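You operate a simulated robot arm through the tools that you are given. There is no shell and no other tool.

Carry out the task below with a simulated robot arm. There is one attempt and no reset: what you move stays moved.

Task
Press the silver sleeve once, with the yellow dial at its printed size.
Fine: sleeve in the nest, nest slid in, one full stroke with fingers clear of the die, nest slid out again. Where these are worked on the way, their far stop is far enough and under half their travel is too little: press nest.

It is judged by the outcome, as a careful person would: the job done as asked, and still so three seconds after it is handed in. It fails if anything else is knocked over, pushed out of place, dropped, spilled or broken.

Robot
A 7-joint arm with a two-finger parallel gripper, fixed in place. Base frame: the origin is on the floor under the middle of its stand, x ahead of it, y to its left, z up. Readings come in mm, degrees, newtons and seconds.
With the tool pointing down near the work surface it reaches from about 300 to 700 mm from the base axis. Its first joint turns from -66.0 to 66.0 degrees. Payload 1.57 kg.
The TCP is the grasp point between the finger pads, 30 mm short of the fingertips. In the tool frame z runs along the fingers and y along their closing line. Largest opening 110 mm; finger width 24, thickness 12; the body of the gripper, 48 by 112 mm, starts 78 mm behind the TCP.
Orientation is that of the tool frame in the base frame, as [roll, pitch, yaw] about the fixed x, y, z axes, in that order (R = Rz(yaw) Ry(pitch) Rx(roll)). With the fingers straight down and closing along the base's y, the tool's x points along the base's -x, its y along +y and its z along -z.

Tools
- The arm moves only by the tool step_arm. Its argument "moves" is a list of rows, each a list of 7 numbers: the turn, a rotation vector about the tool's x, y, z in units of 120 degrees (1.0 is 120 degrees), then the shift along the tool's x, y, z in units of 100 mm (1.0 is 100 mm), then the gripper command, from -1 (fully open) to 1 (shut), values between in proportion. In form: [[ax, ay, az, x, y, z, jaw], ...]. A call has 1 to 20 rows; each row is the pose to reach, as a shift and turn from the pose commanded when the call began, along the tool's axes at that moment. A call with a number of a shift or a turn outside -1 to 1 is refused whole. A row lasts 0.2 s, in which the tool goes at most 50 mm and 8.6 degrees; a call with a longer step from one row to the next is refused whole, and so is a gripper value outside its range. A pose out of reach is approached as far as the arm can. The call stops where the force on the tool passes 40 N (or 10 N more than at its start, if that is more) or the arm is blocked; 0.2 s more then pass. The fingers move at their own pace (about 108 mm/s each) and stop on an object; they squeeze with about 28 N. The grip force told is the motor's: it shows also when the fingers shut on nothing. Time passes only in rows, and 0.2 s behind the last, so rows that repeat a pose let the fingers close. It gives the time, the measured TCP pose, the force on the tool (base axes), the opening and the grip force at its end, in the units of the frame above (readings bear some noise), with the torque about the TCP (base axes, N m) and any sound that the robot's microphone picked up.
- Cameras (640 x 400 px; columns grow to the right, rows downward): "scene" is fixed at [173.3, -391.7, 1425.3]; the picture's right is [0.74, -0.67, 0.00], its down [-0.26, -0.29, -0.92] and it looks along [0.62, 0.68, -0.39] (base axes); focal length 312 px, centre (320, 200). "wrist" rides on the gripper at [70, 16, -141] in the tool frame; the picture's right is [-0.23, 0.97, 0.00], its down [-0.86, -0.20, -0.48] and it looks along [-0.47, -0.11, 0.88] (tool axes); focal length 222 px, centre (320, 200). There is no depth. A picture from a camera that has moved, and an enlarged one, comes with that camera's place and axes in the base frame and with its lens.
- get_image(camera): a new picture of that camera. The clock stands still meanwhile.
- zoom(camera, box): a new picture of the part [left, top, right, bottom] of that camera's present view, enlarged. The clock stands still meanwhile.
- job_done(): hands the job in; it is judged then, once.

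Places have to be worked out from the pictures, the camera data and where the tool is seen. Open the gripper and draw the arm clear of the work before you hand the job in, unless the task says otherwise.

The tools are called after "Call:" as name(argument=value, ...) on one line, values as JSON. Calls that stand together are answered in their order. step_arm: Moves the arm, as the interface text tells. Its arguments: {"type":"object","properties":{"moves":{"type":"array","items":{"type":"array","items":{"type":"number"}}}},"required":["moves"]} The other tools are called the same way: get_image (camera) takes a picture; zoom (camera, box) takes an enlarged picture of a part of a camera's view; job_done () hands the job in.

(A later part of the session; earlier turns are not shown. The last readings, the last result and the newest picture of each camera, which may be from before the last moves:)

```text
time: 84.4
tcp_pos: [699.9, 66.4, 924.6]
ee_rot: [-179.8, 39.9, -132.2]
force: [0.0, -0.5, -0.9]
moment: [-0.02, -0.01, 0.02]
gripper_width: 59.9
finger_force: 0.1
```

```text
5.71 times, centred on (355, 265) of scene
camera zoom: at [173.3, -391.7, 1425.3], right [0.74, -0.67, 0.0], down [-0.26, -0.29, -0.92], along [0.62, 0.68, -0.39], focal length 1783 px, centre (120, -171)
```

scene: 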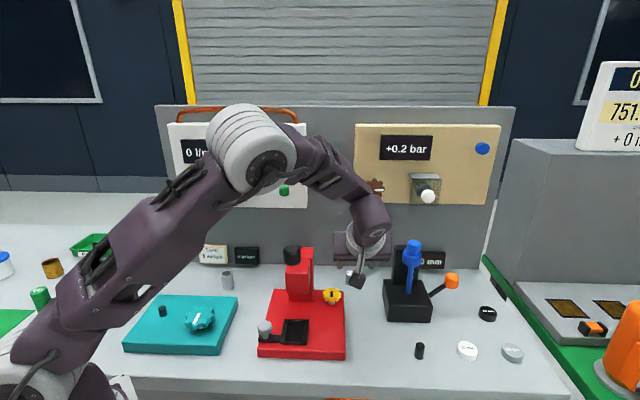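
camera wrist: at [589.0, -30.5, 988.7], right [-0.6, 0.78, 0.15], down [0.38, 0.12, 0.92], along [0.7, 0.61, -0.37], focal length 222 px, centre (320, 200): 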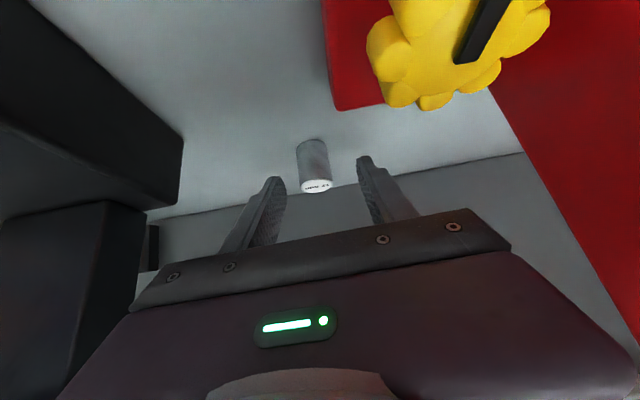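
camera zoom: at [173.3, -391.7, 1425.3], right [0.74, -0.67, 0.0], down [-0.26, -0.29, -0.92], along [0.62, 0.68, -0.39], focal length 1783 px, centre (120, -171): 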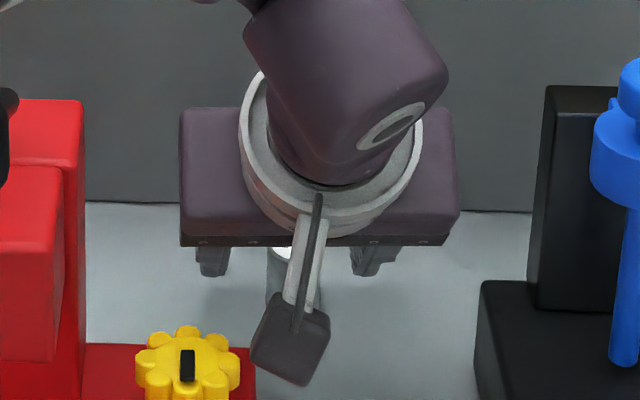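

The sleeve's upper half is between the fingers. I close on it.

Call:
step_arm(moves=[[0, 0, 0, 0, 0, 0, 0.3], [0, 0, 0, 0, 0, 0, 0.8], [0, 0, 0, 0, 0, 0, 0.8], [0, 0, 0, 0, 0, 0, 0.8]])

Call:
get_image(camera="wrist")

```text
time: 85.4
tcp_pos: [699.0, 66.0, 925.1]
ee_rot: [-179.9, 40.0, -132.2]
force: [-0.1, -0.1, 0.5]
moment: [-0.03, -0.01, 0.0]
gripper_width: 24.2
finger_force: 27.2
```

```text
taken
camera wrist: at [589.0, -30.6, 989.0], right [-0.6, 0.78, 0.15], down [0.38, 0.12, 0.92], along [0.7, 0.61, -0.37], focal length 222 px, centre (320, 200)
```

wrist: 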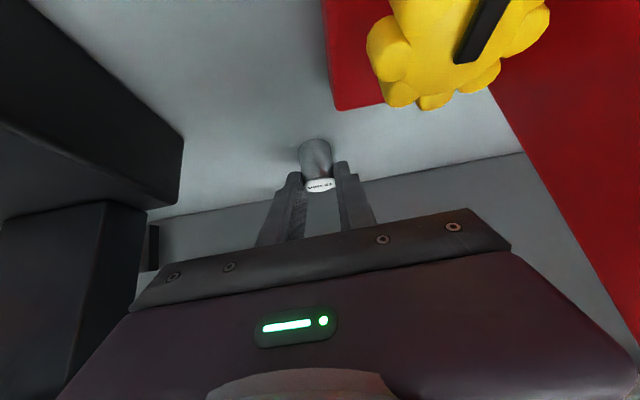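

Gripped: the sleeve is 24 mm in diameter. I lift it straight up 70 mm.

Call:
step_arm(moves=[[0, 0, 0, -0.1, 0, -0.12, 0.8], [0, 0, 0, -0.25, 0, -0.3, 0.8], [0, 0, 0, -0.45, 0, -0.536, 0.8]])

Call:
get_image(camera="wrist")

Call:
zoom(camera="scene", box=[310, 230, 400, 300])

```text
time: 86.2
tcp_pos: [698.9, 64.0, 993.9]
ee_rot: [180.0, 40.0, -132.2]
force: [0.3, -0.1, -0.7]
moment: [-0.05, 0.0, -0.03]
gripper_width: 24.2
finger_force: 28.1
```

```text
taken
camera wrist: at [588.5, -32.1, 1058.4], right [-0.6, 0.78, 0.15], down [0.38, 0.12, 0.92], along [0.7, 0.61, -0.37], focal length 222 px, centre (320, 200)
```

wrist: 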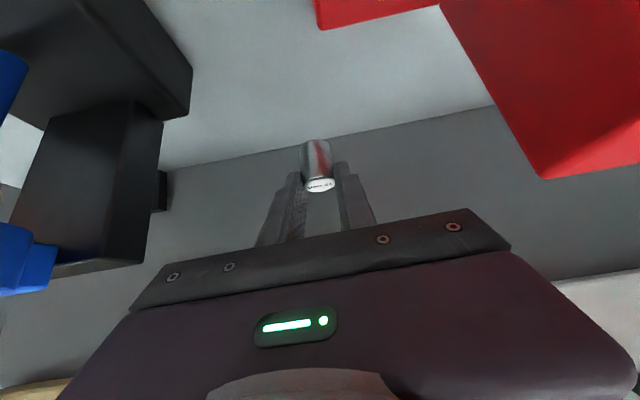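

```text
5.71 times, centred on (355, 265) of scene
camera zoom: at [173.3, -391.7, 1425.3], right [0.74, -0.67, 0.0], down [-0.26, -0.29, -0.92], along [0.62, 0.68, -0.39], focal length 1783 px, centre (120, -171)
```

zoom: 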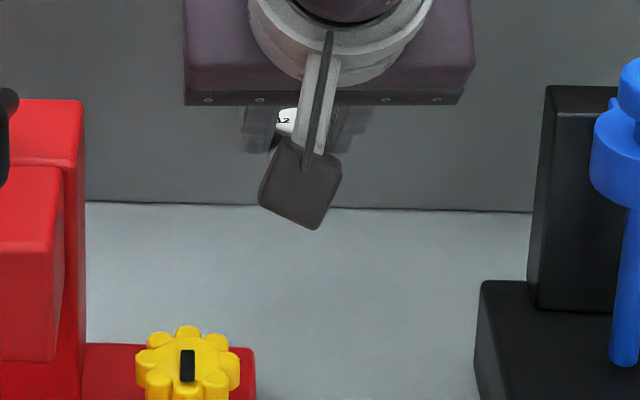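

Lifted cleanly. I zoom on the held sleeve to check that it is upright and to measure where it sits in the grip.

Call:
zoom(camera="wrist", box=[285, 130, 355, 200])

```text
5.71 times, centred on (320, 165) of wrist
camera zoom: at [588.5, -32.1, 1058.4], right [-0.6, 0.78, 0.15], down [0.38, 0.12, 0.92], along [0.7, 0.61, -0.37], focal length 1269 px, centre (320, 400)
```

zoom: 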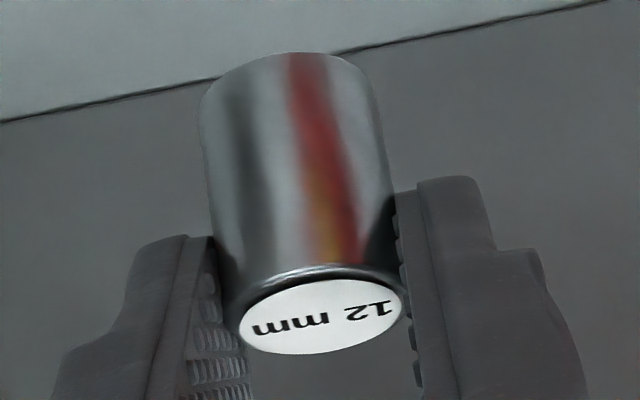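

The sleeve is upright in the grip (top about 9 mm below the TCP, axis 8 mm beyond it). I retract straight back along the same line, keeping height.

Call:
step_arm(moves=[[0, 0, 0, 0.2, 0, -0.168, 0.8], [0, 0, 0, 0.45, 0, -0.378, 0.8], [0, 0, 0, 0.7, 0, -0.588, 0.8], [0, 0, 0, 0.958, 0, -0.804, 0.8]])

Call:
step_arm(moves=[[0, 0, 0, 0.24, 0, -0.201, 0.8], [0, 0, 0, 0.48, 0, -0.402, 0.8], [0, 0, 0, 0.72, 0, -0.603, 0.8], [0, 0, 0, 0.96, 0, -0.804, 0.8]])

Call:
get_image(camera="wrist")

Call:
get_image(camera="scene")

```text
time: 87.2
tcp_pos: [614.7, -28.9, 992.8]
ee_rot: [-179.9, 40.0, -132.1]
force: [0.2, -0.4, -1.7]
moment: [0.03, 0.01, 0.02]
gripper_width: 24.5
finger_force: 28.4
```

```text
time: 88.2
tcp_pos: [532.9, -121.3, 992.7]
ee_rot: [-180.0, 40.0, -132.1]
force: [-0.6, 0.1, -0.1]
moment: [0.04, 0.01, 0.01]
gripper_width: 24.5
finger_force: 28.3
```

```text
taken
camera wrist: at [422.5, -217.5, 1057.1], right [-0.6, 0.78, 0.15], down [0.38, 0.12, 0.92], along [0.7, 0.61, -0.37], focal length 222 px, centre (320, 200)
```

wrist: 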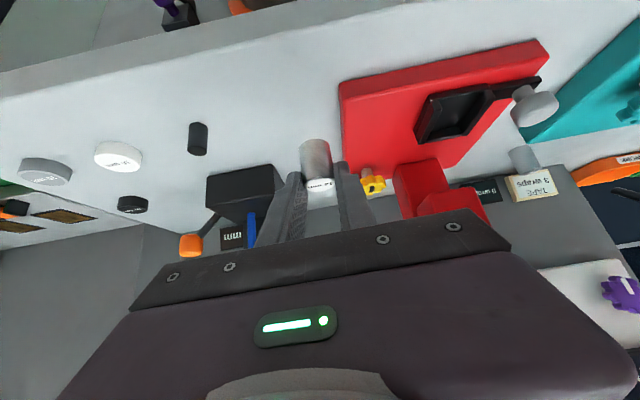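

```text
taken
```

scene: 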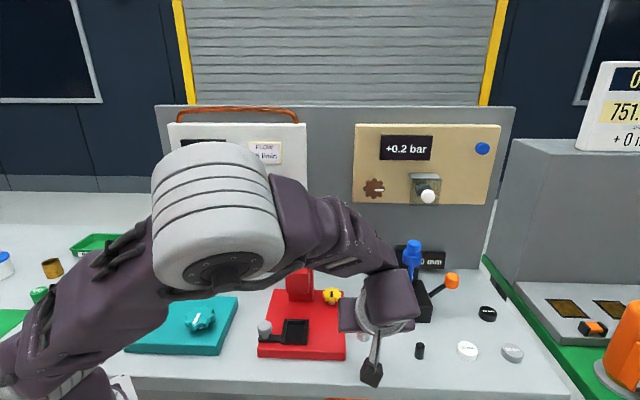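

Next I slide left to line up with the nest, staying in front of it (sleeve bottom ≈945, above everything).

Call:
step_arm(moves=[[0, 0, 0, 0, 0.25, 0, 0.8], [0, 0, 0, 0, 0.5, 0, 0.8], [0, 0, 0, 0, 0.7, 0, 0.8]])

Call:
step_arm(moves=[[0, 0, 0, 0, 0.22, 0, 0.8], [0, 0, 0, 0, 0.44, 0, 0.8], [0, 0, 0, 0, 0.65, 0, 0.8]])

Call:
get_image(camera="wrist")

Call:
get_image(camera="scene")

```text
time: 89.0
tcp_pos: [480.2, -74.1, 995.5]
ee_rot: [-179.9, 39.9, -132.3]
force: [-0.2, 0.6, -1.1]
moment: [-0.01, -0.02, -0.01]
gripper_width: 24.2
finger_force: 28.0
```

```text
time: 89.8
tcp_pos: [430.3, -31.0, 996.6]
ee_rot: [-179.9, 40.0, -132.2]
force: [-0.3, -0.1, -0.2]
moment: [-0.03, 0.02, 0.04]
gripper_width: 24.2
finger_force: 28.2
```

```text
taken
camera wrist: at [320.5, -127.6, 1060.0], right [-0.6, 0.78, 0.15], down [0.38, 0.12, 0.92], along [0.7, 0.61, -0.37], focal length 222 px, centre (320, 200)
```

wrist: 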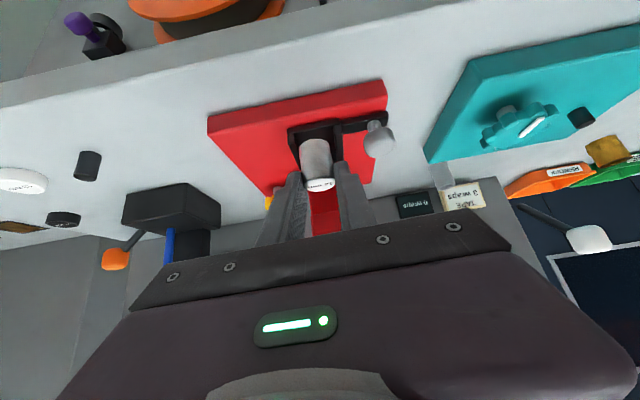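

```text
taken
```

scene: 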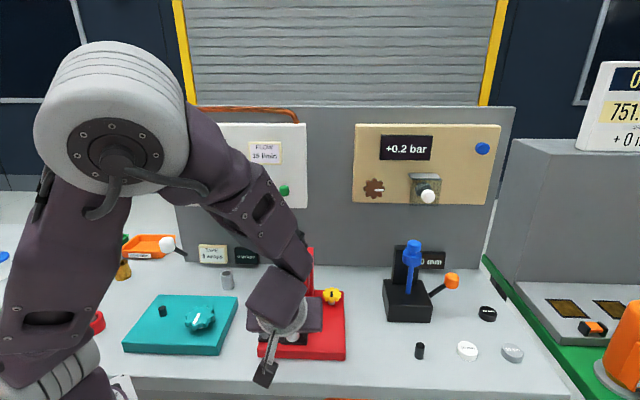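

The sleeve is in front of the nest. I zoom to check the lateral alignment between sleeve and nest.

Call:
zoom(camera="wrist", box=[265, 100, 405, 200])

Call:
zoom(camera="scene", box=[240, 240, 360, 370])

```text
4.00 times, centred on (335, 150) of wrist
camera zoom: at [320.5, -127.6, 1060.0], right [-0.6, 0.78, 0.15], down [0.38, 0.12, 0.92], along [0.7, 0.61, -0.37], focal length 888 px, centre (260, 400)
```

zoom: 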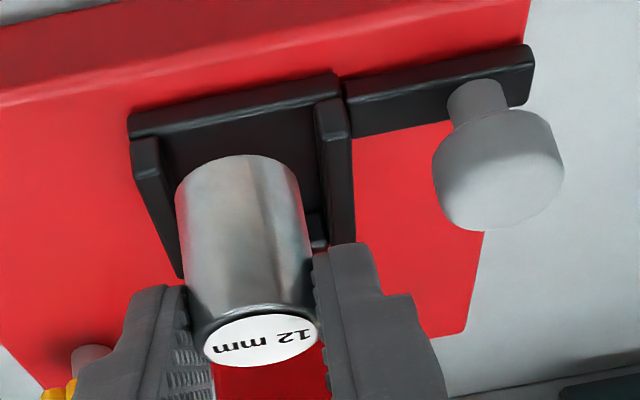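

```text
3.08 times, centred on (300, 305) of scene
camera zoom: at [173.3, -391.7, 1425.3], right [0.74, -0.67, 0.0], down [-0.26, -0.29, -0.92], along [0.62, 0.68, -0.39], focal length 960 px, centre (382, -123)
```

zoom: 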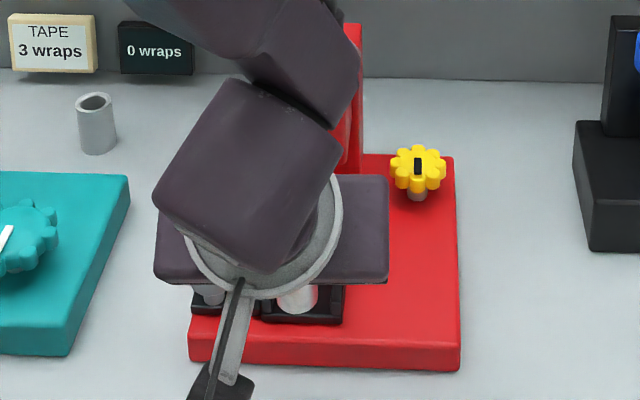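

Sleeve is within 1.5 mm of the nest centre line sideways. I move forward 41 mm over the nest, still above the walls.

Call:
step_arm(moves=[[0, 0, 0, -0.157, 0.007, 0.132, 0.8], [0, 0, 0, -0.314, 0.014, 0.264, 0.8]])

Call:
zoom(camera="wrist", box=[265, 80, 405, 200])

Call:
zoom(camera="scene", box=[240, 240, 360, 370])

```text
time: 90.4
tcp_pos: [458.0, 0.2, 994.8]
ee_rot: [-180.0, 39.9, -132.3]
force: [-0.4, -0.2, -0.9]
moment: [0.0, 0.0, -0.04]
gripper_width: 24.3
finger_force: 28.3
```

```text
3.33 times, centred on (335, 140) of wrist
camera zoom: at [347.3, -96.7, 1059.9], right [-0.6, 0.78, 0.14], down [0.38, 0.12, 0.92], along [0.7, 0.61, -0.37], focal length 740 px, centre (270, 400)
```

zoom: 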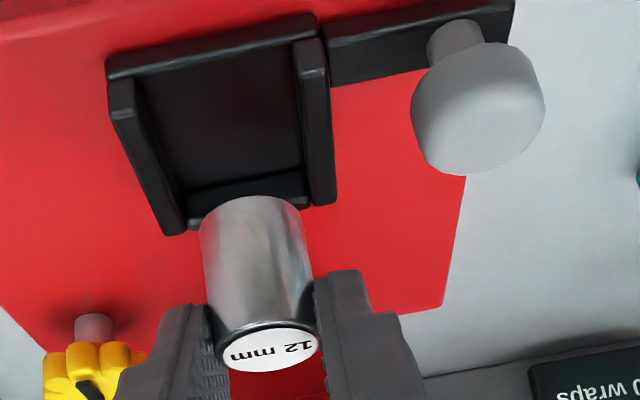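

```text
3.08 times, centred on (300, 305) of scene
camera zoom: at [173.3, -391.7, 1425.3], right [0.74, -0.67, 0.0], down [-0.26, -0.29, -0.92], along [0.62, 0.68, -0.39], focal length 960 px, centre (382, -123)
```

zoom: 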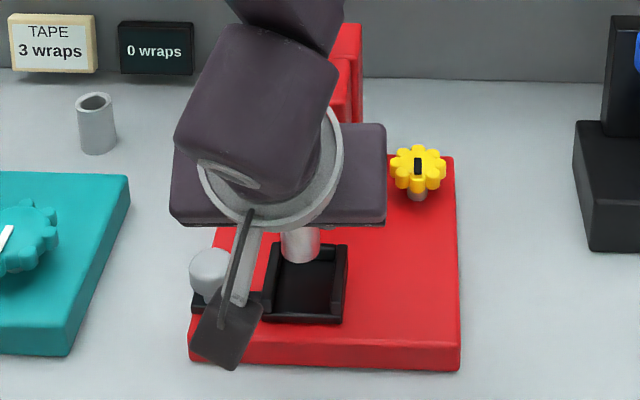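

Good view: the sleeve hangs over the nest centre; I correct 2 mm to the right and lower to just above the floor.

Call:
step_arm(moves=[[0, 0, 0, 0, -0.02, 0, 0.8], [0, 0, 0, 0.09, -0.02, 0.107, 0.8], [0, 0, 0, 0.18, -0.02, 0.214, 0.8]])

Call:
zoom(camera="wrist", box=[265, 80, 405, 200])

Call:
zoom(camera="scene", box=[240, 280, 340, 360])

```text
time: 91.2
tcp_pos: [460.2, -2.0, 966.6]
ee_rot: [-179.9, 40.1, -132.1]
force: [-0.3, -0.1, -0.2]
moment: [0.03, 0.0, -0.02]
gripper_width: 24.2
finger_force: 27.5
```

```text
3.33 times, centred on (335, 140) of wrist
camera zoom: at [349.1, -98.1, 1031.1], right [-0.6, 0.78, 0.14], down [0.38, 0.12, 0.92], along [0.7, 0.61, -0.37], focal length 740 px, centre (270, 400)
```

zoom: 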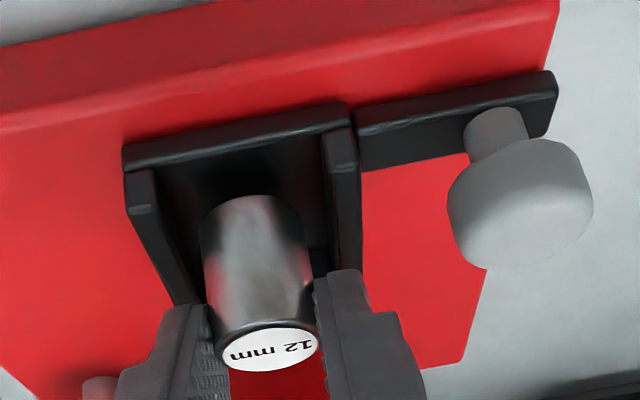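

```text
5.00 times, centred on (290, 320) of scene
camera zoom: at [173.3, -391.7, 1425.3], right [0.74, -0.67, 0.0], down [-0.26, -0.29, -0.92], along [0.62, 0.68, -0.39], focal length 1560 px, centre (470, -400)
```

zoom: 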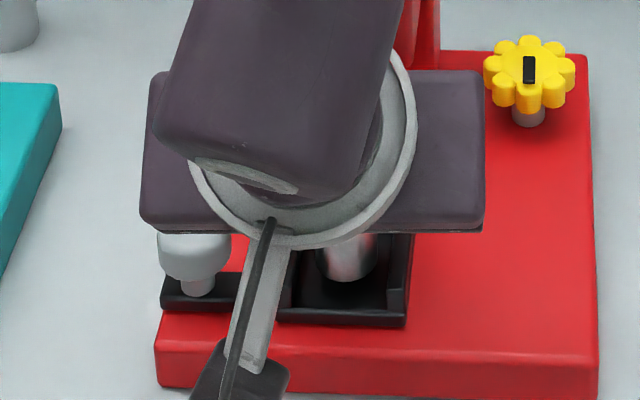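

Sleeve is centred between the walls. I lower in small steps, watching the force for contact with the nest floor.

Call:
step_arm(moves=[[0, 0, 0, 0.013, 0, 0.0153, 0.8], [0, 0, 0, 0.026, 0, 0.0306, 0.8]])

```text
time: 91.8
tcp_pos: [459.8, -1.0, 962.2]
ee_rot: [-179.9, 40.0, -132.2]
force: [0.9, -0.3, -0.3]
moment: [-0.03, 0.01, 0.0]
gripper_width: 24.4
finger_force: 27.9
```

No contact yet at 962; I lower another 3 mm.

Call:
step_arm(moves=[[0, 0, 0, 0.0097, 0, 0.0115, 0.8], [0, 0, 0, 0.0193, 0, 0.023, 0.8]])

Call:
zoom(camera="scene", box=[270, 305, 330, 355])

```text
time: 92.4
tcp_pos: [458.5, -0.4, 959.4]
ee_rot: [180.0, 40.0, -132.3]
force: [-0.3, 0.0, -0.4]
moment: [-0.02, -0.02, -0.03]
gripper_width: 24.2
finger_force: 28.0
```

```text
8.00 times, centred on (300, 330) of scene
camera zoom: at [173.3, -391.7, 1425.3], right [0.74, -0.67, 0.0], down [-0.26, -0.29, -0.92], along [0.62, 0.68, -0.39], focal length 2496 px, centre (480, -840)
```

zoom: 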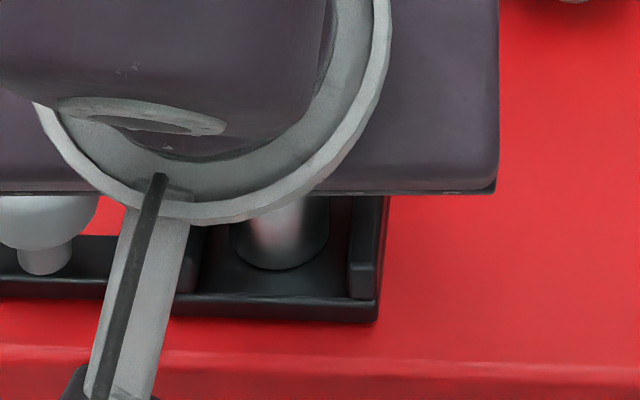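

Still free; centred well. I continue down in 2 mm steps.

Call:
step_arm(moves=[[0, 0, 0, 0.013, 0, 0.0153, 0.8], [0, 0, 0, 0.013, 0, 0.0153, 0.8]])

```text
time: 93.0
tcp_pos: [458.6, -0.8, 958.0]
ee_rot: [-180.0, 40.1, -132.1]
force: [3.0, 2.3, 10.7]
moment: [0.11, -0.16, 0.0]
gripper_width: 24.3
finger_force: 27.8
```

Contact with the nest floor (10.7 N up). I open the fingers just enough to release (36 mm, keeping clear of the knob).

Call:
step_arm(moves=[[0, 0, 0, 0, 0, 0, 0.6], [0, 0, 0, 0, 0, 0, 0.345], [0, 0, 0, 0, 0, 0, 0.345]])

Call:
zoom(camera="wrist", box=[265, 80, 405, 200])

```text
time: 93.8
tcp_pos: [458.0, 0.6, 957.7]
ee_rot: [179.9, 40.0, -132.3]
force: [0.2, 0.7, 0.2]
moment: [0.0, -0.01, 0.01]
gripper_width: 36.0
finger_force: 0.0
```

```text
3.33 times, centred on (335, 140) of wrist
camera zoom: at [348.5, -97.0, 1021.8], right [-0.6, 0.78, 0.15], down [0.38, 0.12, 0.92], along [0.7, 0.61, -0.37], focal length 740 px, centre (270, 400)
```

zoom: 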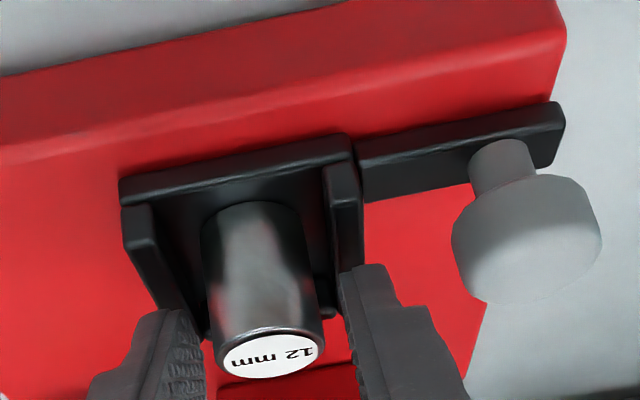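

The sleeve stands in the nest, released. I withdraw along the finger axis.

Call:
step_arm(moves=[[0, 0, 0, 0, 0, -0.2, 0.345], [0, 0, 0, 0, 0, -0.5, 0.345], [0, 0, 0, 0, 0, -0.95, 0.345]])

Call:
zoom(camera="wrist", box=[265, 60, 425, 200])

Call:
zoom(camera="scene", box=[240, 240, 360, 370])

```text
time: 94.6
tcp_pos: [418.5, -48.4, 1030.0]
ee_rot: [-179.9, 40.0, -132.2]
force: [0.3, 0.3, 0.6]
moment: [-0.03, 0.0, 0.03]
gripper_width: 36.0
finger_force: 0.0
```

```text
2.86 times, centred on (345, 130) of wrist
camera zoom: at [308.1, -144.1, 1094.0], right [-0.6, 0.78, 0.14], down [0.38, 0.12, 0.92], along [0.7, 0.61, -0.37], focal length 635 px, centre (249, 400)
```

zoom: 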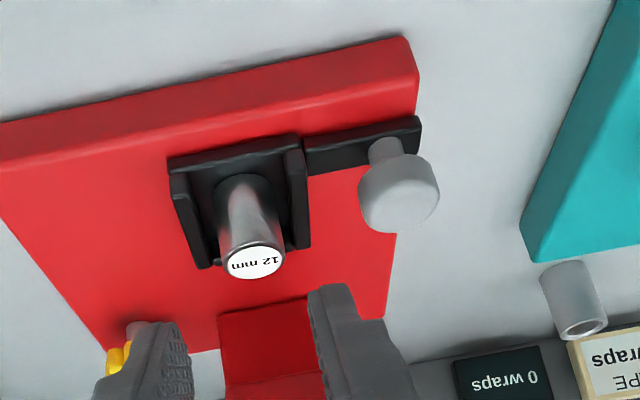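

```text
3.08 times, centred on (300, 305) of scene
camera zoom: at [173.3, -391.7, 1425.3], right [0.74, -0.67, 0.0], down [-0.26, -0.29, -0.92], along [0.62, 0.68, -0.39], focal length 960 px, centre (382, -123)
```

zoom: 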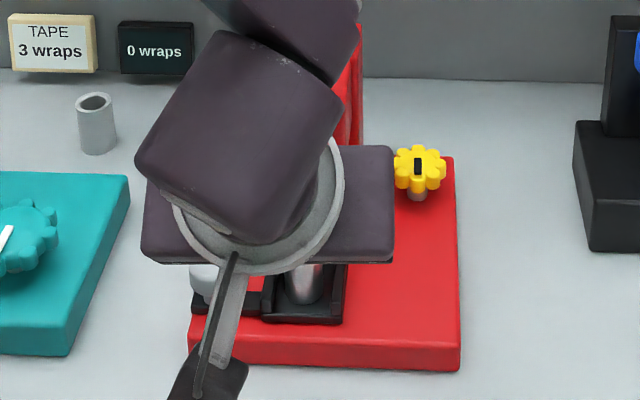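

The sleeve stands squarely in the nest. To slide the nest I'll grip its knob from the left side (fingers along the slide direction, arm clear of lever and head). I first swing the tilted gripper round to the left while raised.

Call:
step_arm(moves=[[0.0402, 0, 0.0479, -0.1, 0, -0.12, 0.345], [0.0804, 0, 0.0958, -0.2, 0, -0.24, 0.345], [0.1206, 0, 0.1436, -0.3, 0, -0.36, 0.345], [0.1608, 0, 0.1915, -0.3, 0, -0.36, 0.345], [0.201, 0, 0.2394, -0.3, 0, -0.36, 0.345], [0.2412, 0, 0.2873, -0.3, 0, -0.36, 0.345], [0.2814, 0, 0.3351, -0.3, 0, -0.36, 0.345], [0.3216, 0, 0.383, -0.3, 0, -0.36, 0.345], [0.3618, 0, 0.4309, -0.3, 0, -0.36, 0.345], [0.402, 0, 0.4788, -0.3, 0, -0.36, 0.345], [0.4422, 0, 0.5266, -0.3, 0, -0.36, 0.345], [0.4823, 0, 0.5745, -0.3, 0, -0.36, 0.345]])

Call:
get_image(camera="wrist")

Call:
get_image(camera="scene")

```text
time: 97.2
tcp_pos: [416.6, -45.5, 1075.9]
ee_rot: [-179.9, 40.1, 137.7]
force: [0.0, -0.4, 0.5]
moment: [0.0, 0.01, -0.01]
gripper_width: 36.0
finger_force: 0.1
```

```text
taken
camera wrist: at [320.7, 63.1, 1141.0], right [0.78, 0.6, 0.14], down [0.12, -0.38, 0.92], along [0.61, -0.7, -0.37], focal length 222 px, centre (320, 200)
```

wrist: 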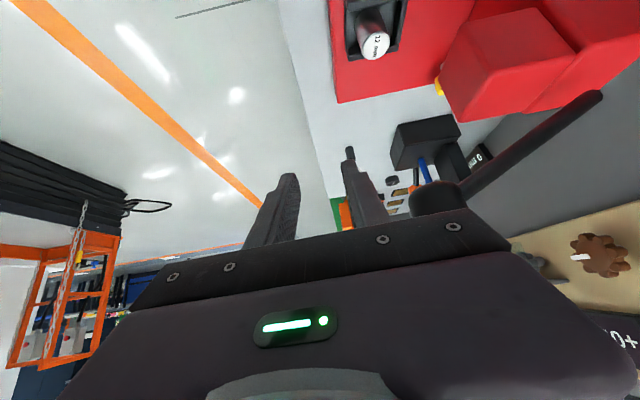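

```text
taken
```

scene: 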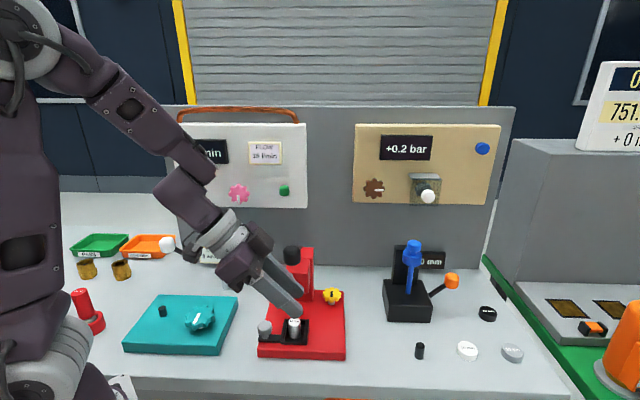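

This works: the arm comes from the left, clear of the lever. I move left, then in line with the knob, then down to about 60 mm above it, opening the fingers to 60 mm.

Call:
step_arm(moves=[[0, 0, 0, 0.276, 0, -0.232, 0.0], [0, 0, 0, 0.552, 0, -0.463, -0.091], [0, 0, 0, 0.552, 0.3, -0.463, -0.091], [0, 0, 0, 0.552, 0.59, -0.463, -0.091], [0, 0, 0, 0.76, 0.59, -0.21, -0.091], [0, 0, 0, 0.976, 0.59, 0.043, -0.091]])

Call:
get_image(camera="wrist")

Call:
zoom(camera="scene", box=[210, 220, 360, 370])

```text
time: 98.6
tcp_pos: [401.6, 44.1, 1009.2]
ee_rot: [-179.9, 40.1, 137.8]
force: [0.1, 1.2, 0.1]
moment: [0.0, 0.03, 0.01]
gripper_width: 60.0
finger_force: 0.1
```

```text
taken
camera wrist: at [304.9, 154.5, 1072.8], right [0.78, 0.6, 0.15], down [0.12, -0.38, 0.92], along [0.61, -0.7, -0.37], focal length 222 px, centre (320, 200)
```

wrist: 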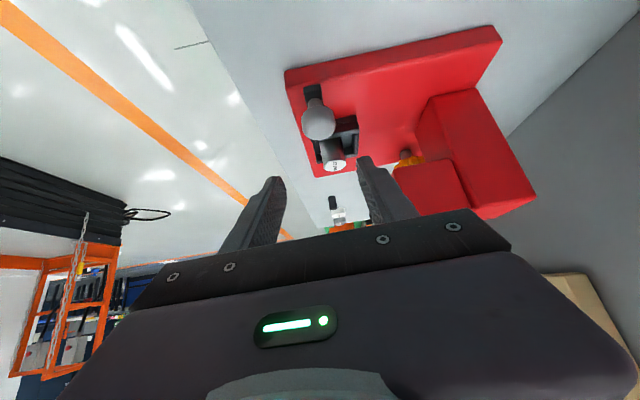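

```text
2.67 times, centred on (285, 295) of scene
camera zoom: at [173.3, -391.7, 1425.3], right [0.74, -0.67, 0.0], down [-0.26, -0.29, -0.92], along [0.62, 0.68, -0.39], focal length 832 px, centre (413, -53)
```

zoom: 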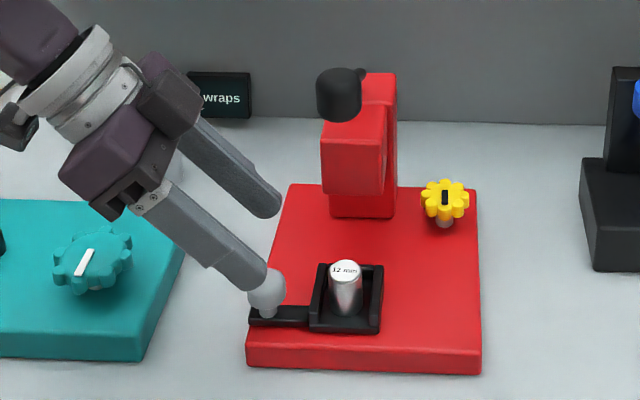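

I zoom on the knob in the wrist view to line the fingers up with it.

Call:
zoom(camera="wrist", box=[270, 70, 390, 180])

```text
3.64 times, centred on (330, 125) of wrist
camera zoom: at [304.9, 154.5, 1072.8], right [0.78, 0.6, 0.15], down [0.12, -0.38, 0.92], along [0.61, -0.7, -0.37], focal length 808 px, centre (284, 473)
```

zoom: 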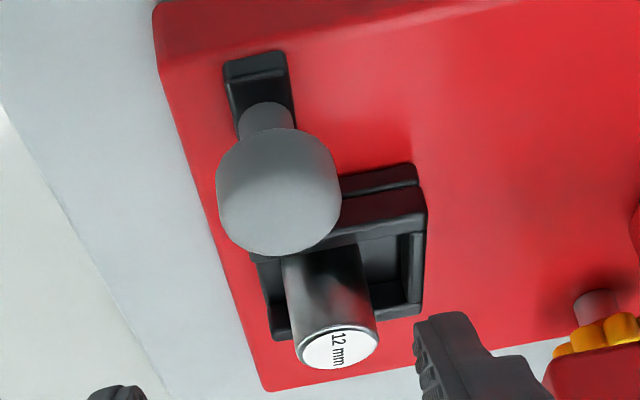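

Knob axis is at n≈310, e≈280. I shift 7 mm and descend so the fingers straddle it along the slide direction.

Call:
step_arm(moves=[[0, 0, 0, 0.118, 0.07, 0.14, -0.091], [0, 0, 0, 0.236, 0.07, 0.281, -0.091], [0, 0, 0, 0.354, 0.07, 0.421, -0.091]])

Call:
zoom(camera="wrist", box=[250, 90, 400, 210])

Call:
zoom(camera="scene", box=[230, 290, 330, 360])

```text
time: 99.4
tcp_pos: [407.3, 49.9, 955.8]
ee_rot: [179.9, 40.1, 137.9]
force: [0.0, 0.2, 0.4]
moment: [0.01, 0.01, 0.01]
gripper_width: 59.9
finger_force: 0.1
```

```text
3.33 times, centred on (325, 150) of wrist
camera zoom: at [311.0, 159.0, 1019.2], right [0.78, 0.6, 0.15], down [0.12, -0.38, 0.92], along [0.61, -0.7, -0.37], focal length 740 px, centre (303, 367)
```

zoom: 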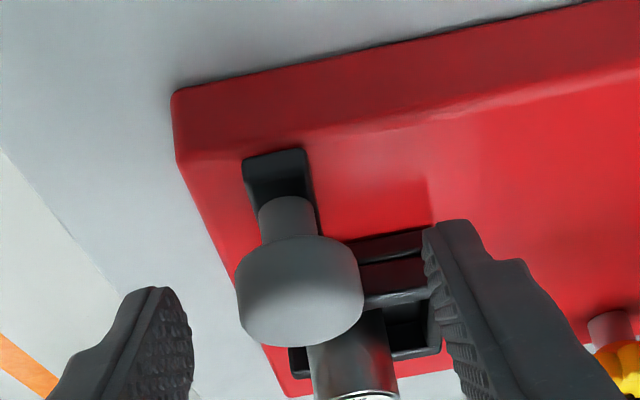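

```text
5.71 times, centred on (280, 325) of scene
camera zoom: at [173.3, -391.7, 1425.3], right [0.74, -0.67, 0.0], down [-0.26, -0.29, -0.92], along [0.62, 0.68, -0.39], focal length 1783 px, centre (549, -514)
```

zoom: 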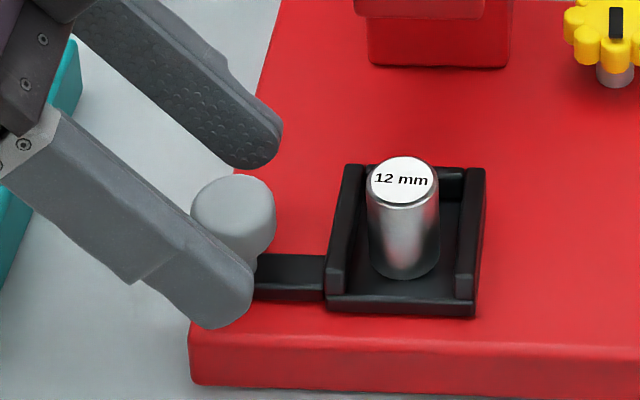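

The fingers straddle the knob front and back. I close on it.

Call:
step_arm(moves=[[0, 0, 0, 0, 0, 0, 0.3], [0, 0, 0, 0, 0, 0, 0.6], [0, 0, 0, 0, 0, 0, 0.7], [0, 0, 0, 0, 0, 0, 0.7]])

Call:
zoom(camera="scene", box=[230, 290, 330, 360])

```text
time: 100.4
tcp_pos: [408.8, 49.5, 956.7]
ee_rot: [-180.0, 40.0, 137.8]
force: [1.5, -1.4, -6.7]
moment: [0.26, -0.31, 0.0]
gripper_width: 29.2
finger_force: 38.4
```

```text
5.71 times, centred on (280, 325) of scene
camera zoom: at [173.4, -391.7, 1425.3], right [0.74, -0.67, 0.0], down [-0.26, -0.29, -0.92], along [0.62, 0.68, -0.39], focal length 1783 px, centre (549, -514)
```

zoom: 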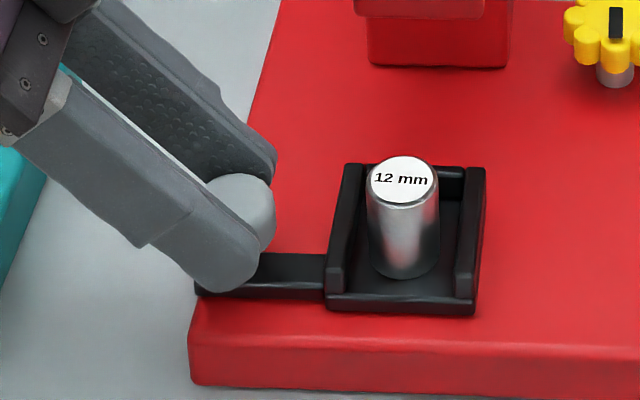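

Knob held (29 mm). I slide the nest in gently, 40 mm first at slow speed so the sleeve won't tip.

Call:
step_arm(moves=[[0, 0, 0, 0, 0.03, 0, 0.7], [0, 0, 0, 0, 0.08, 0, 0.7], [0, 0, 0, 0, 0.14, 0, 0.7], [0, 0, 0, 0, 0.2, 0, 0.7], [0, 0, 0, 0, 0.26, 0, 0.7], [0, 0, 0, 0, 0.32, 0, 0.7], [0, 0, 0, 0, 0.37, 0, 0.7], [0, 0, 0, 0, 0.4, 0, 0.7]])

Call:
zoom(camera="scene", box=[220, 220, 370, 370])

Call:
get_image(camera="wrist")

```text
time: 102.2
tcp_pos: [437.7, 81.0, 956.6]
ee_rot: [-179.9, 40.3, 137.8]
force: [12.9, -14.5, 3.1]
moment: [-0.07, -0.48, 0.1]
gripper_width: 28.9
finger_force: 38.6
```

```text
2.67 times, centred on (295, 295) of scene
camera zoom: at [173.6, -392.1, 1425.2], right [0.74, -0.67, 0.0], down [-0.26, -0.29, -0.92], along [0.62, 0.68, -0.39], focal length 832 px, centre (387, -53)
```

zoom: 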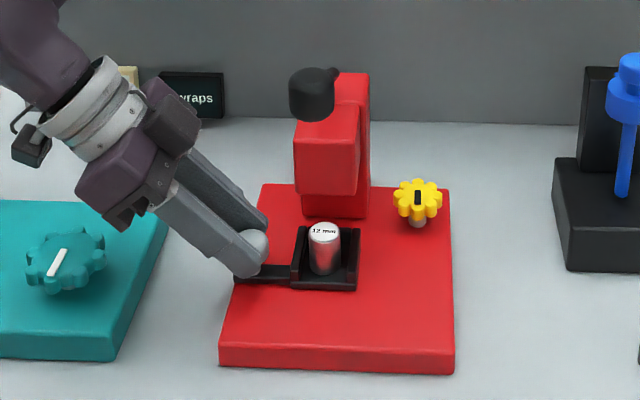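

```text
taken
camera wrist: at [340.4, 189.6, 1020.0], right [0.78, 0.6, 0.15], down [0.12, -0.38, 0.92], along [0.61, -0.7, -0.37], focal length 222 px, centre (320, 200)
```

wrist: 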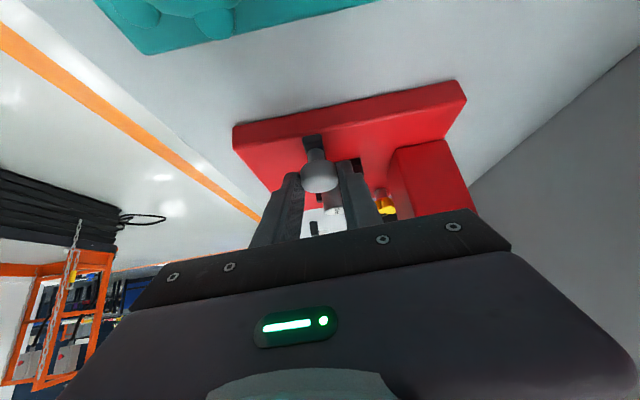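

The nest moves freely with the sleeve upright. There's a slight sideways load, so I add 1 mm of compensation and slide in another 40 mm.

Call:
step_arm(moves=[[0, 0, 0, -0.008, 0.03, 0.006, 0.7], [0, 0, 0, -0.008, 0.08, 0.006, 0.7], [0, 0, 0, -0.008, 0.14, 0.006, 0.7], [0, 0, 0, -0.008, 0.2, 0.006, 0.7], [0, 0, 0, -0.008, 0.26, 0.006, 0.7], [0, 0, 0, -0.008, 0.32, 0.006, 0.7], [0, 0, 0, -0.008, 0.37, 0.006, 0.7], [0, 0, 0, -0.008, 0.4, 0.006, 0.7]])

Call:
zoom(camera="scene", box=[220, 220, 370, 370])

Call:
get_image(camera="wrist")

```text
time: 103.7
tcp_pos: [456.2, 99.9, 956.0]
ee_rot: [-179.1, 40.3, 137.6]
force: [-11.3, -4.0, 8.5]
moment: [0.01, -0.34, -0.27]
gripper_width: 29.2
finger_force: 38.9
stopped in row 7: the force on the tool passed its limit at 45 N (the readings are from after the stop); the commanded pose is now the measured one
```

```text
2.67 times, centred on (295, 295) of scene
camera zoom: at [172.9, -391.8, 1425.3], right [0.74, -0.67, 0.0], down [-0.26, -0.29, -0.92], along [0.62, 0.68, -0.39], focal length 832 px, centre (387, -53)
```

zoom: 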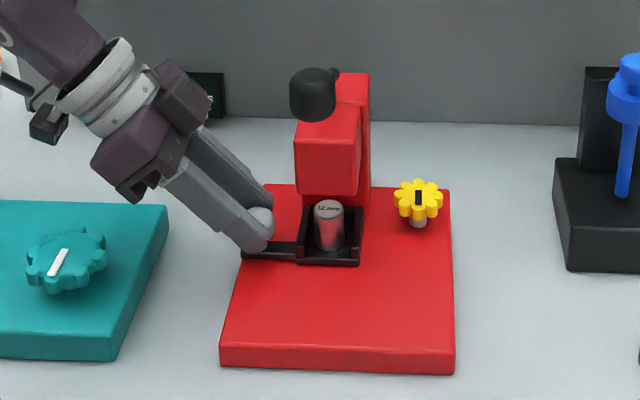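

```text
taken
camera wrist: at [361.9, 211.3, 1019.1], right [0.79, 0.6, 0.13], down [0.12, -0.37, 0.92], along [0.6, -0.71, -0.37], focal length 222 px, centre (320, 200)
```

wrist: 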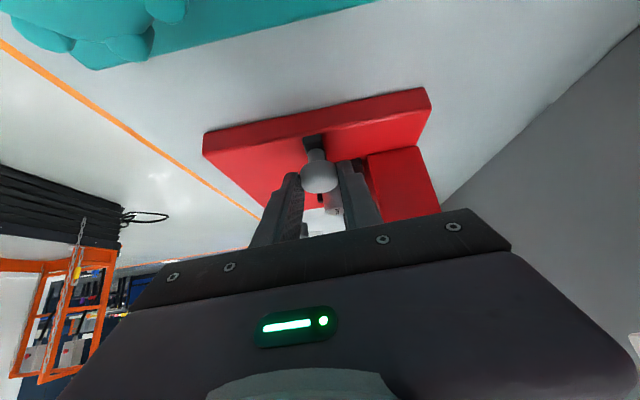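

The nest reached its far stop (about 70 mm travel, 45 N), sleeve under the head. I check whether any readout appeared now.

Call:
zoom(camera="scene", box=[265, 235, 355, 330])

Call:
zoom(camera="scene", box=[380, 225, 470, 295])

Call:
get_image(camera="scene")

```text
4.21 times, centred on (310, 282) of scene
camera zoom: at [172.9, -391.8, 1425.3], right [0.74, -0.67, 0.0], down [-0.26, -0.29, -0.92], along [0.62, 0.68, -0.39], focal length 1314 px, centre (362, -147)
```

zoom: 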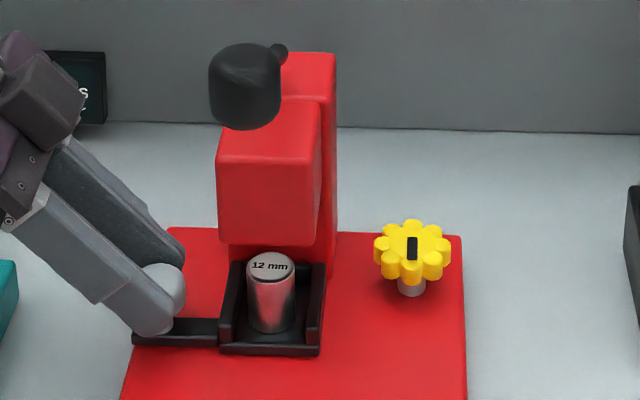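

```text
5.71 times, centred on (425, 260) of scene
camera zoom: at [172.9, -391.8, 1425.3], right [0.74, -0.67, 0.0], down [-0.26, -0.29, -0.92], along [0.62, 0.68, -0.39], focal length 1783 px, centre (-280, -143)
```

zoom: 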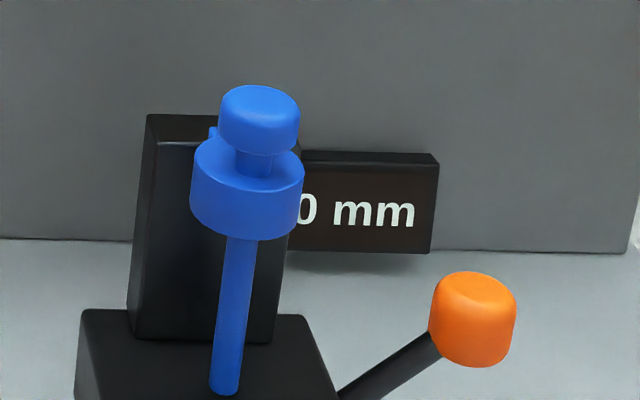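

```text
taken
```

scene: 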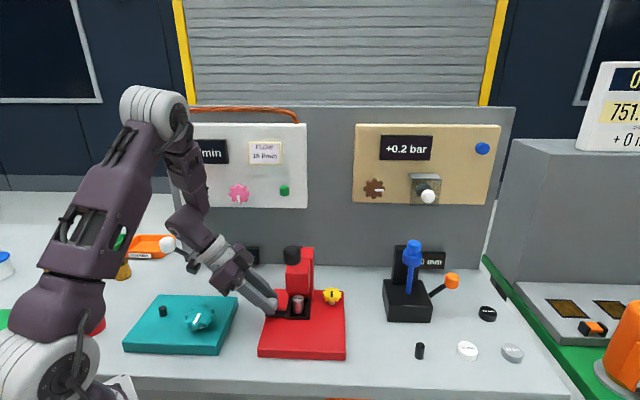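

No readout woke up. I take extreme zooms of the plate immediately in front and to the right of the dial – the arc the pointer sweeps – to look for subtle marks.

Call:
zoom(camera="scene", box=[332, 296, 348, 308])

Call:
zoom(camera="scene", box=[322, 298, 338, 310])

Call:
zoom(camera="scene", box=[326, 288, 342, 298])

Call:
zoom(camera="scene", box=[285, 255, 320, 290])

```text
16.00 times, centred on (340, 302) of scene
camera zoom: at [172.9, -391.8, 1425.3], right [0.74, -0.67, 0.0], down [-0.26, -0.29, -0.92], along [0.62, 0.68, -0.39], focal length 4992 px, centre (0, -1432)
```

zoom: 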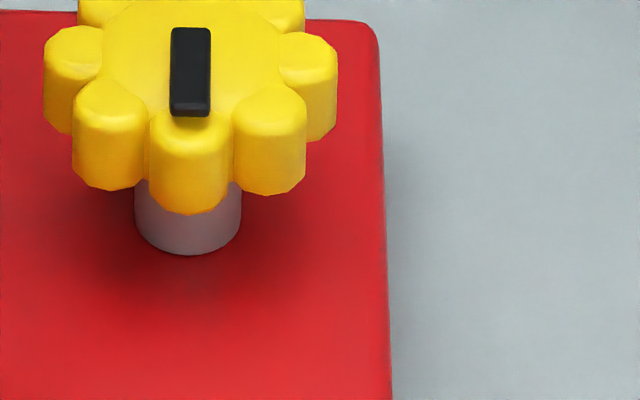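

```text
16.00 times, centred on (330, 304) of scene
camera zoom: at [172.9, -391.8, 1425.3], right [0.74, -0.67, 0.0], down [-0.26, -0.29, -0.92], along [0.62, 0.68, -0.39], focal length 4992 px, centre (160, -1464)
```

zoom: 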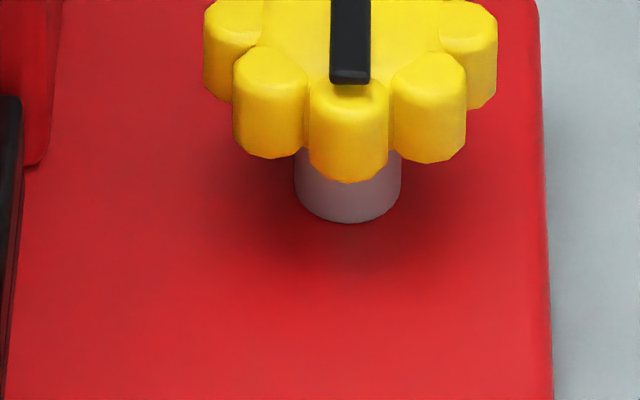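

```text
16.00 times, centred on (334, 293) of scene
camera zoom: at [172.9, -391.8, 1425.3], right [0.74, -0.67, 0.0], down [-0.26, -0.29, -0.92], along [0.62, 0.68, -0.39], focal length 4992 px, centre (96, -1288)
```

zoom: 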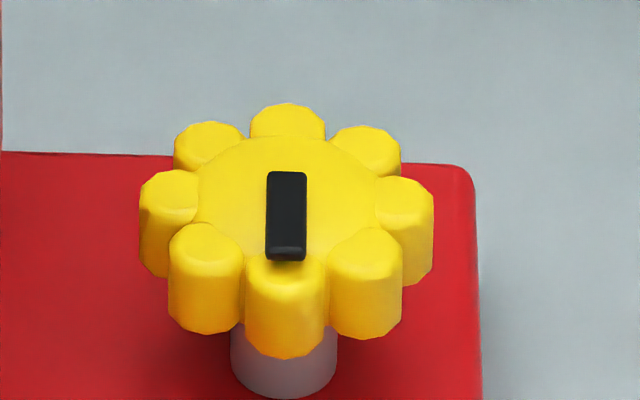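

```text
11.43 times, centred on (302, 272) of scene
camera zoom: at [172.9, -391.8, 1425.3], right [0.74, -0.67, 0.0], down [-0.26, -0.29, -0.92], along [0.62, 0.68, -0.39], focal length 3566 px, centre (520, -629)
```

zoom: 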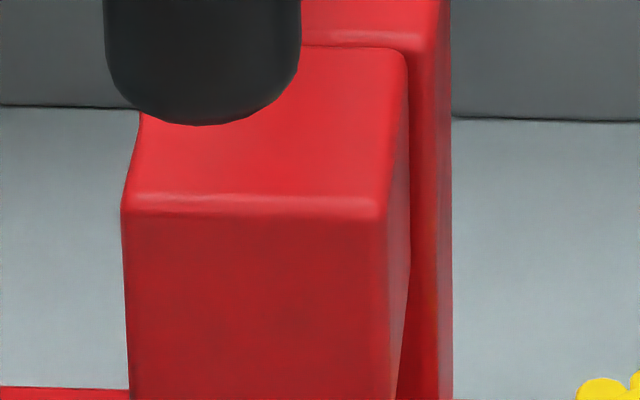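

There is definitely no scale. The sleeve and nest are in place now, so I'll release the knob, and test once more whether turning the dial with the nest in changes any display.

Call:
step_arm(moves=[[0, 0, 0, 0, 0, 0, 0.4], [0, 0, 0, 0, 0, 0, 0.1], [0, 0, 0, 0, 0, 0, 0.1]])

Call:
zoom(camera="scene", box=[230, 260, 340, 340])

```text
time: 104.5
tcp_pos: [457.1, 100.9, 956.6]
ee_rot: [-179.1, 40.2, 137.7]
force: [0.1, 0.4, 0.2]
moment: [-0.03, 0.02, 0.0]
gripper_width: 49.4
finger_force: 0.0
```

```text
5.00 times, centred on (285, 300) of scene
camera zoom: at [173.3, -391.7, 1425.3], right [0.74, -0.67, 0.0], down [-0.26, -0.29, -0.92], along [0.62, 0.68, -0.39], focal length 1560 px, centre (495, -300)
```

zoom: 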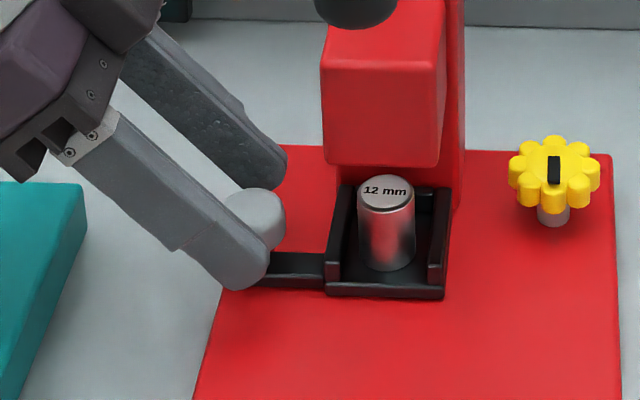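

Nest is fully in against the column with the sleeve upright. I withdraw the gripper along its axis, up and to the left.

Call:
step_arm(moves=[[0, 0, 0, 0, 0, -0.25, 0.1], [0, 0, 0, 0, 0, -0.6, 0.1], [0, 0, 0, 0, 0, -1.0, 0.1]])

Call:
get_image(camera="scene")

Call:
zoom(camera="wrist", box=[220, 60, 480, 230])

```text
time: 105.3
tcp_pos: [408.3, 148.1, 1032.8]
ee_rot: [-179.1, 40.1, 137.8]
force: [-0.3, -0.1, -0.5]
moment: [0.04, -0.03, -0.01]
gripper_width: 49.7
finger_force: 0.0
```

```text
taken
```

scene: 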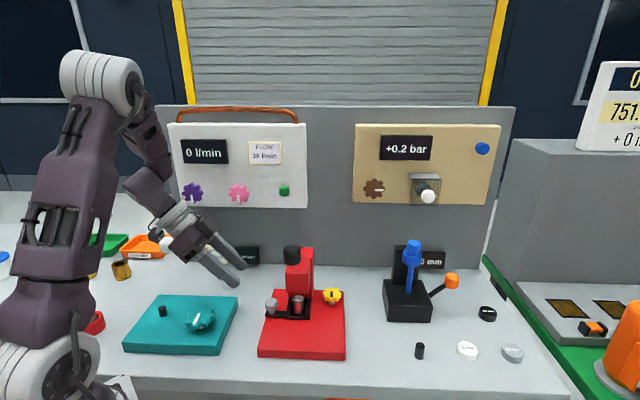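

```text
2.35 times, centred on (350, 145) of wrist
camera zoom: at [314.1, 258.0, 1096.1], right [0.79, 0.6, 0.13], down [0.12, -0.37, 0.92], along [0.6, -0.71, -0.37], focal length 523 px, centre (249, 329)
```

zoom: 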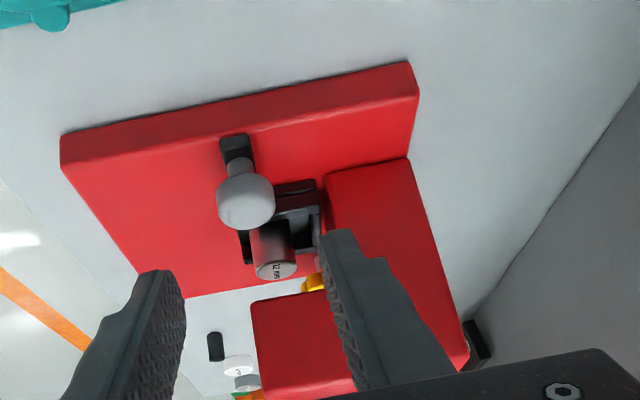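

The nest stays fully in. I now rise and level the tool, then go back over to the dial.

Call:
step_arm(moves=[[0, 0, 0, -0.28, 0, -0.33, 0.1], [0, 0, 0, -0.56, 0, -0.66, 0.1], [0, 0, 0, -0.84, 0, -0.99, 0.1]])

Call:
step_arm(moves=[[-0.0015, 0.067, 0, 0, 0, 0, 0.1], [-0.003, 0.134, 0, 0, 0, 0, 0.1], [-0.0045, 0.2, 0, 0, 0, 0, 0.1], [-0.006, 0.267, 0, 0, 0, 0, 0.1], [-0.0075, 0.334, 0, 0, 0, 0, 0.1]])

```text
time: 106.1
tcp_pos: [409.3, 149.6, 1159.9]
ee_rot: [-179.0, 40.2, 137.8]
force: [-0.1, 0.3, 0.0]
moment: [-0.02, -0.01, -0.02]
gripper_width: 49.2
finger_force: 0.0
```

```text
time: 107.3
tcp_pos: [410.9, 147.8, 1162.4]
ee_rot: [179.8, 0.0, 137.6]
force: [0.6, -0.1, -0.1]
moment: [0.04, 0.01, 0.0]
gripper_width: 49.6
finger_force: 0.1
```

Levelled at z≈1162. I cross above the lever (rising to 1205) while rotating the wrist back towards the dial-grip angle.

Call:
step_arm(moves=[[0, 0, -0.069, 0, 0, -0.2, 0.1], [0, 0, -0.139, 0, 0, -0.43, 0.1], [0, 0, -0.208, -0.2, -0.06, -0.43, 0.1], [0, 0, -0.278, -0.4, -0.12, -0.43, 0.1], [0, 0, -0.347, -0.6, -0.18, -0.43, 0.1], [0, 0, -0.417, -0.8, -0.22, -0.43, 0.1], [0, 0, -0.486, -0.867, -0.238, -0.43, 0.1], [0, 0, -0.556, -0.867, -0.238, -0.43, 0.1], [0, 0, -0.625, -0.867, -0.238, -0.43, 0.1], [0, 0, -0.694, -0.867, -0.238, -0.43, 0.1], [0, 0, -0.764, -0.867, -0.238, -0.43, 0.1], [0, 0, -0.833, -0.867, -0.238, -0.43, 0.1]])

```text
time: 109.9
tcp_pos: [434.0, 82.7, 1186.6]
ee_rot: [-179.7, 0.2, -122.6]
force: [0.5, -1.4, 1.0]
moment: [0.0, -0.03, 0.0]
gripper_width: 49.6
finger_force: 0.1
out of reach, approached as far as the arm can: row 11, 12
```

I continue across towards the right of the press at safe height.

Call:
step_arm(moves=[[0, 0, 0, 0.07, -0.26, 0, 0.1], [0, 0, 0, 0.145, -0.53, 0, 0.1], [0, 0, 0, 0.218, -0.792, 0, 0.1]])

Call:
step_arm(moves=[[0, 0, -0.07, 0.07, -0.26, 0.05, 0.1], [0, 0, -0.14, 0.145, -0.53, 0.15, 0.1], [0, 0, -0.21, 0.218, -0.792, 0.25, 0.1], [0, 0, -0.28, 0.218, -0.792, 0.3, 0.1], [0, 0, -0.35, 0.218, -0.792, 0.3, 0.1], [0, 0, -0.42, 0.218, -0.792, 0.3, 0.1], [0, 0, -0.49, 0.218, -0.792, 0.3, 0.1], [0, 0, -0.56, 0.218, -0.792, 0.3, 0.1], [0, 0, -0.63, 0.218, -0.792, 0.3, 0.1], [0, 0, -0.7, 0.218, -0.792, 0.3, 0.1], [0, 0, -0.77, 0.218, -0.792, 0.3, 0.1], [0, 0, -0.855, 0.218, -0.792, 0.3, 0.1]])

```text
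time: 110.7
tcp_pos: [438.1, 53.0, 1156.8]
ee_rot: [-179.8, 0.2, -122.6]
force: [0.5, 1.0, 0.4]
moment: [0.01, 0.01, 0.02]
gripper_width: 49.6
finger_force: 0.0
out of reach, approached as far as the arm can: row 1, 2, 3
```

```text
refused: row 12 steps farther than a row can; nothing moved
```

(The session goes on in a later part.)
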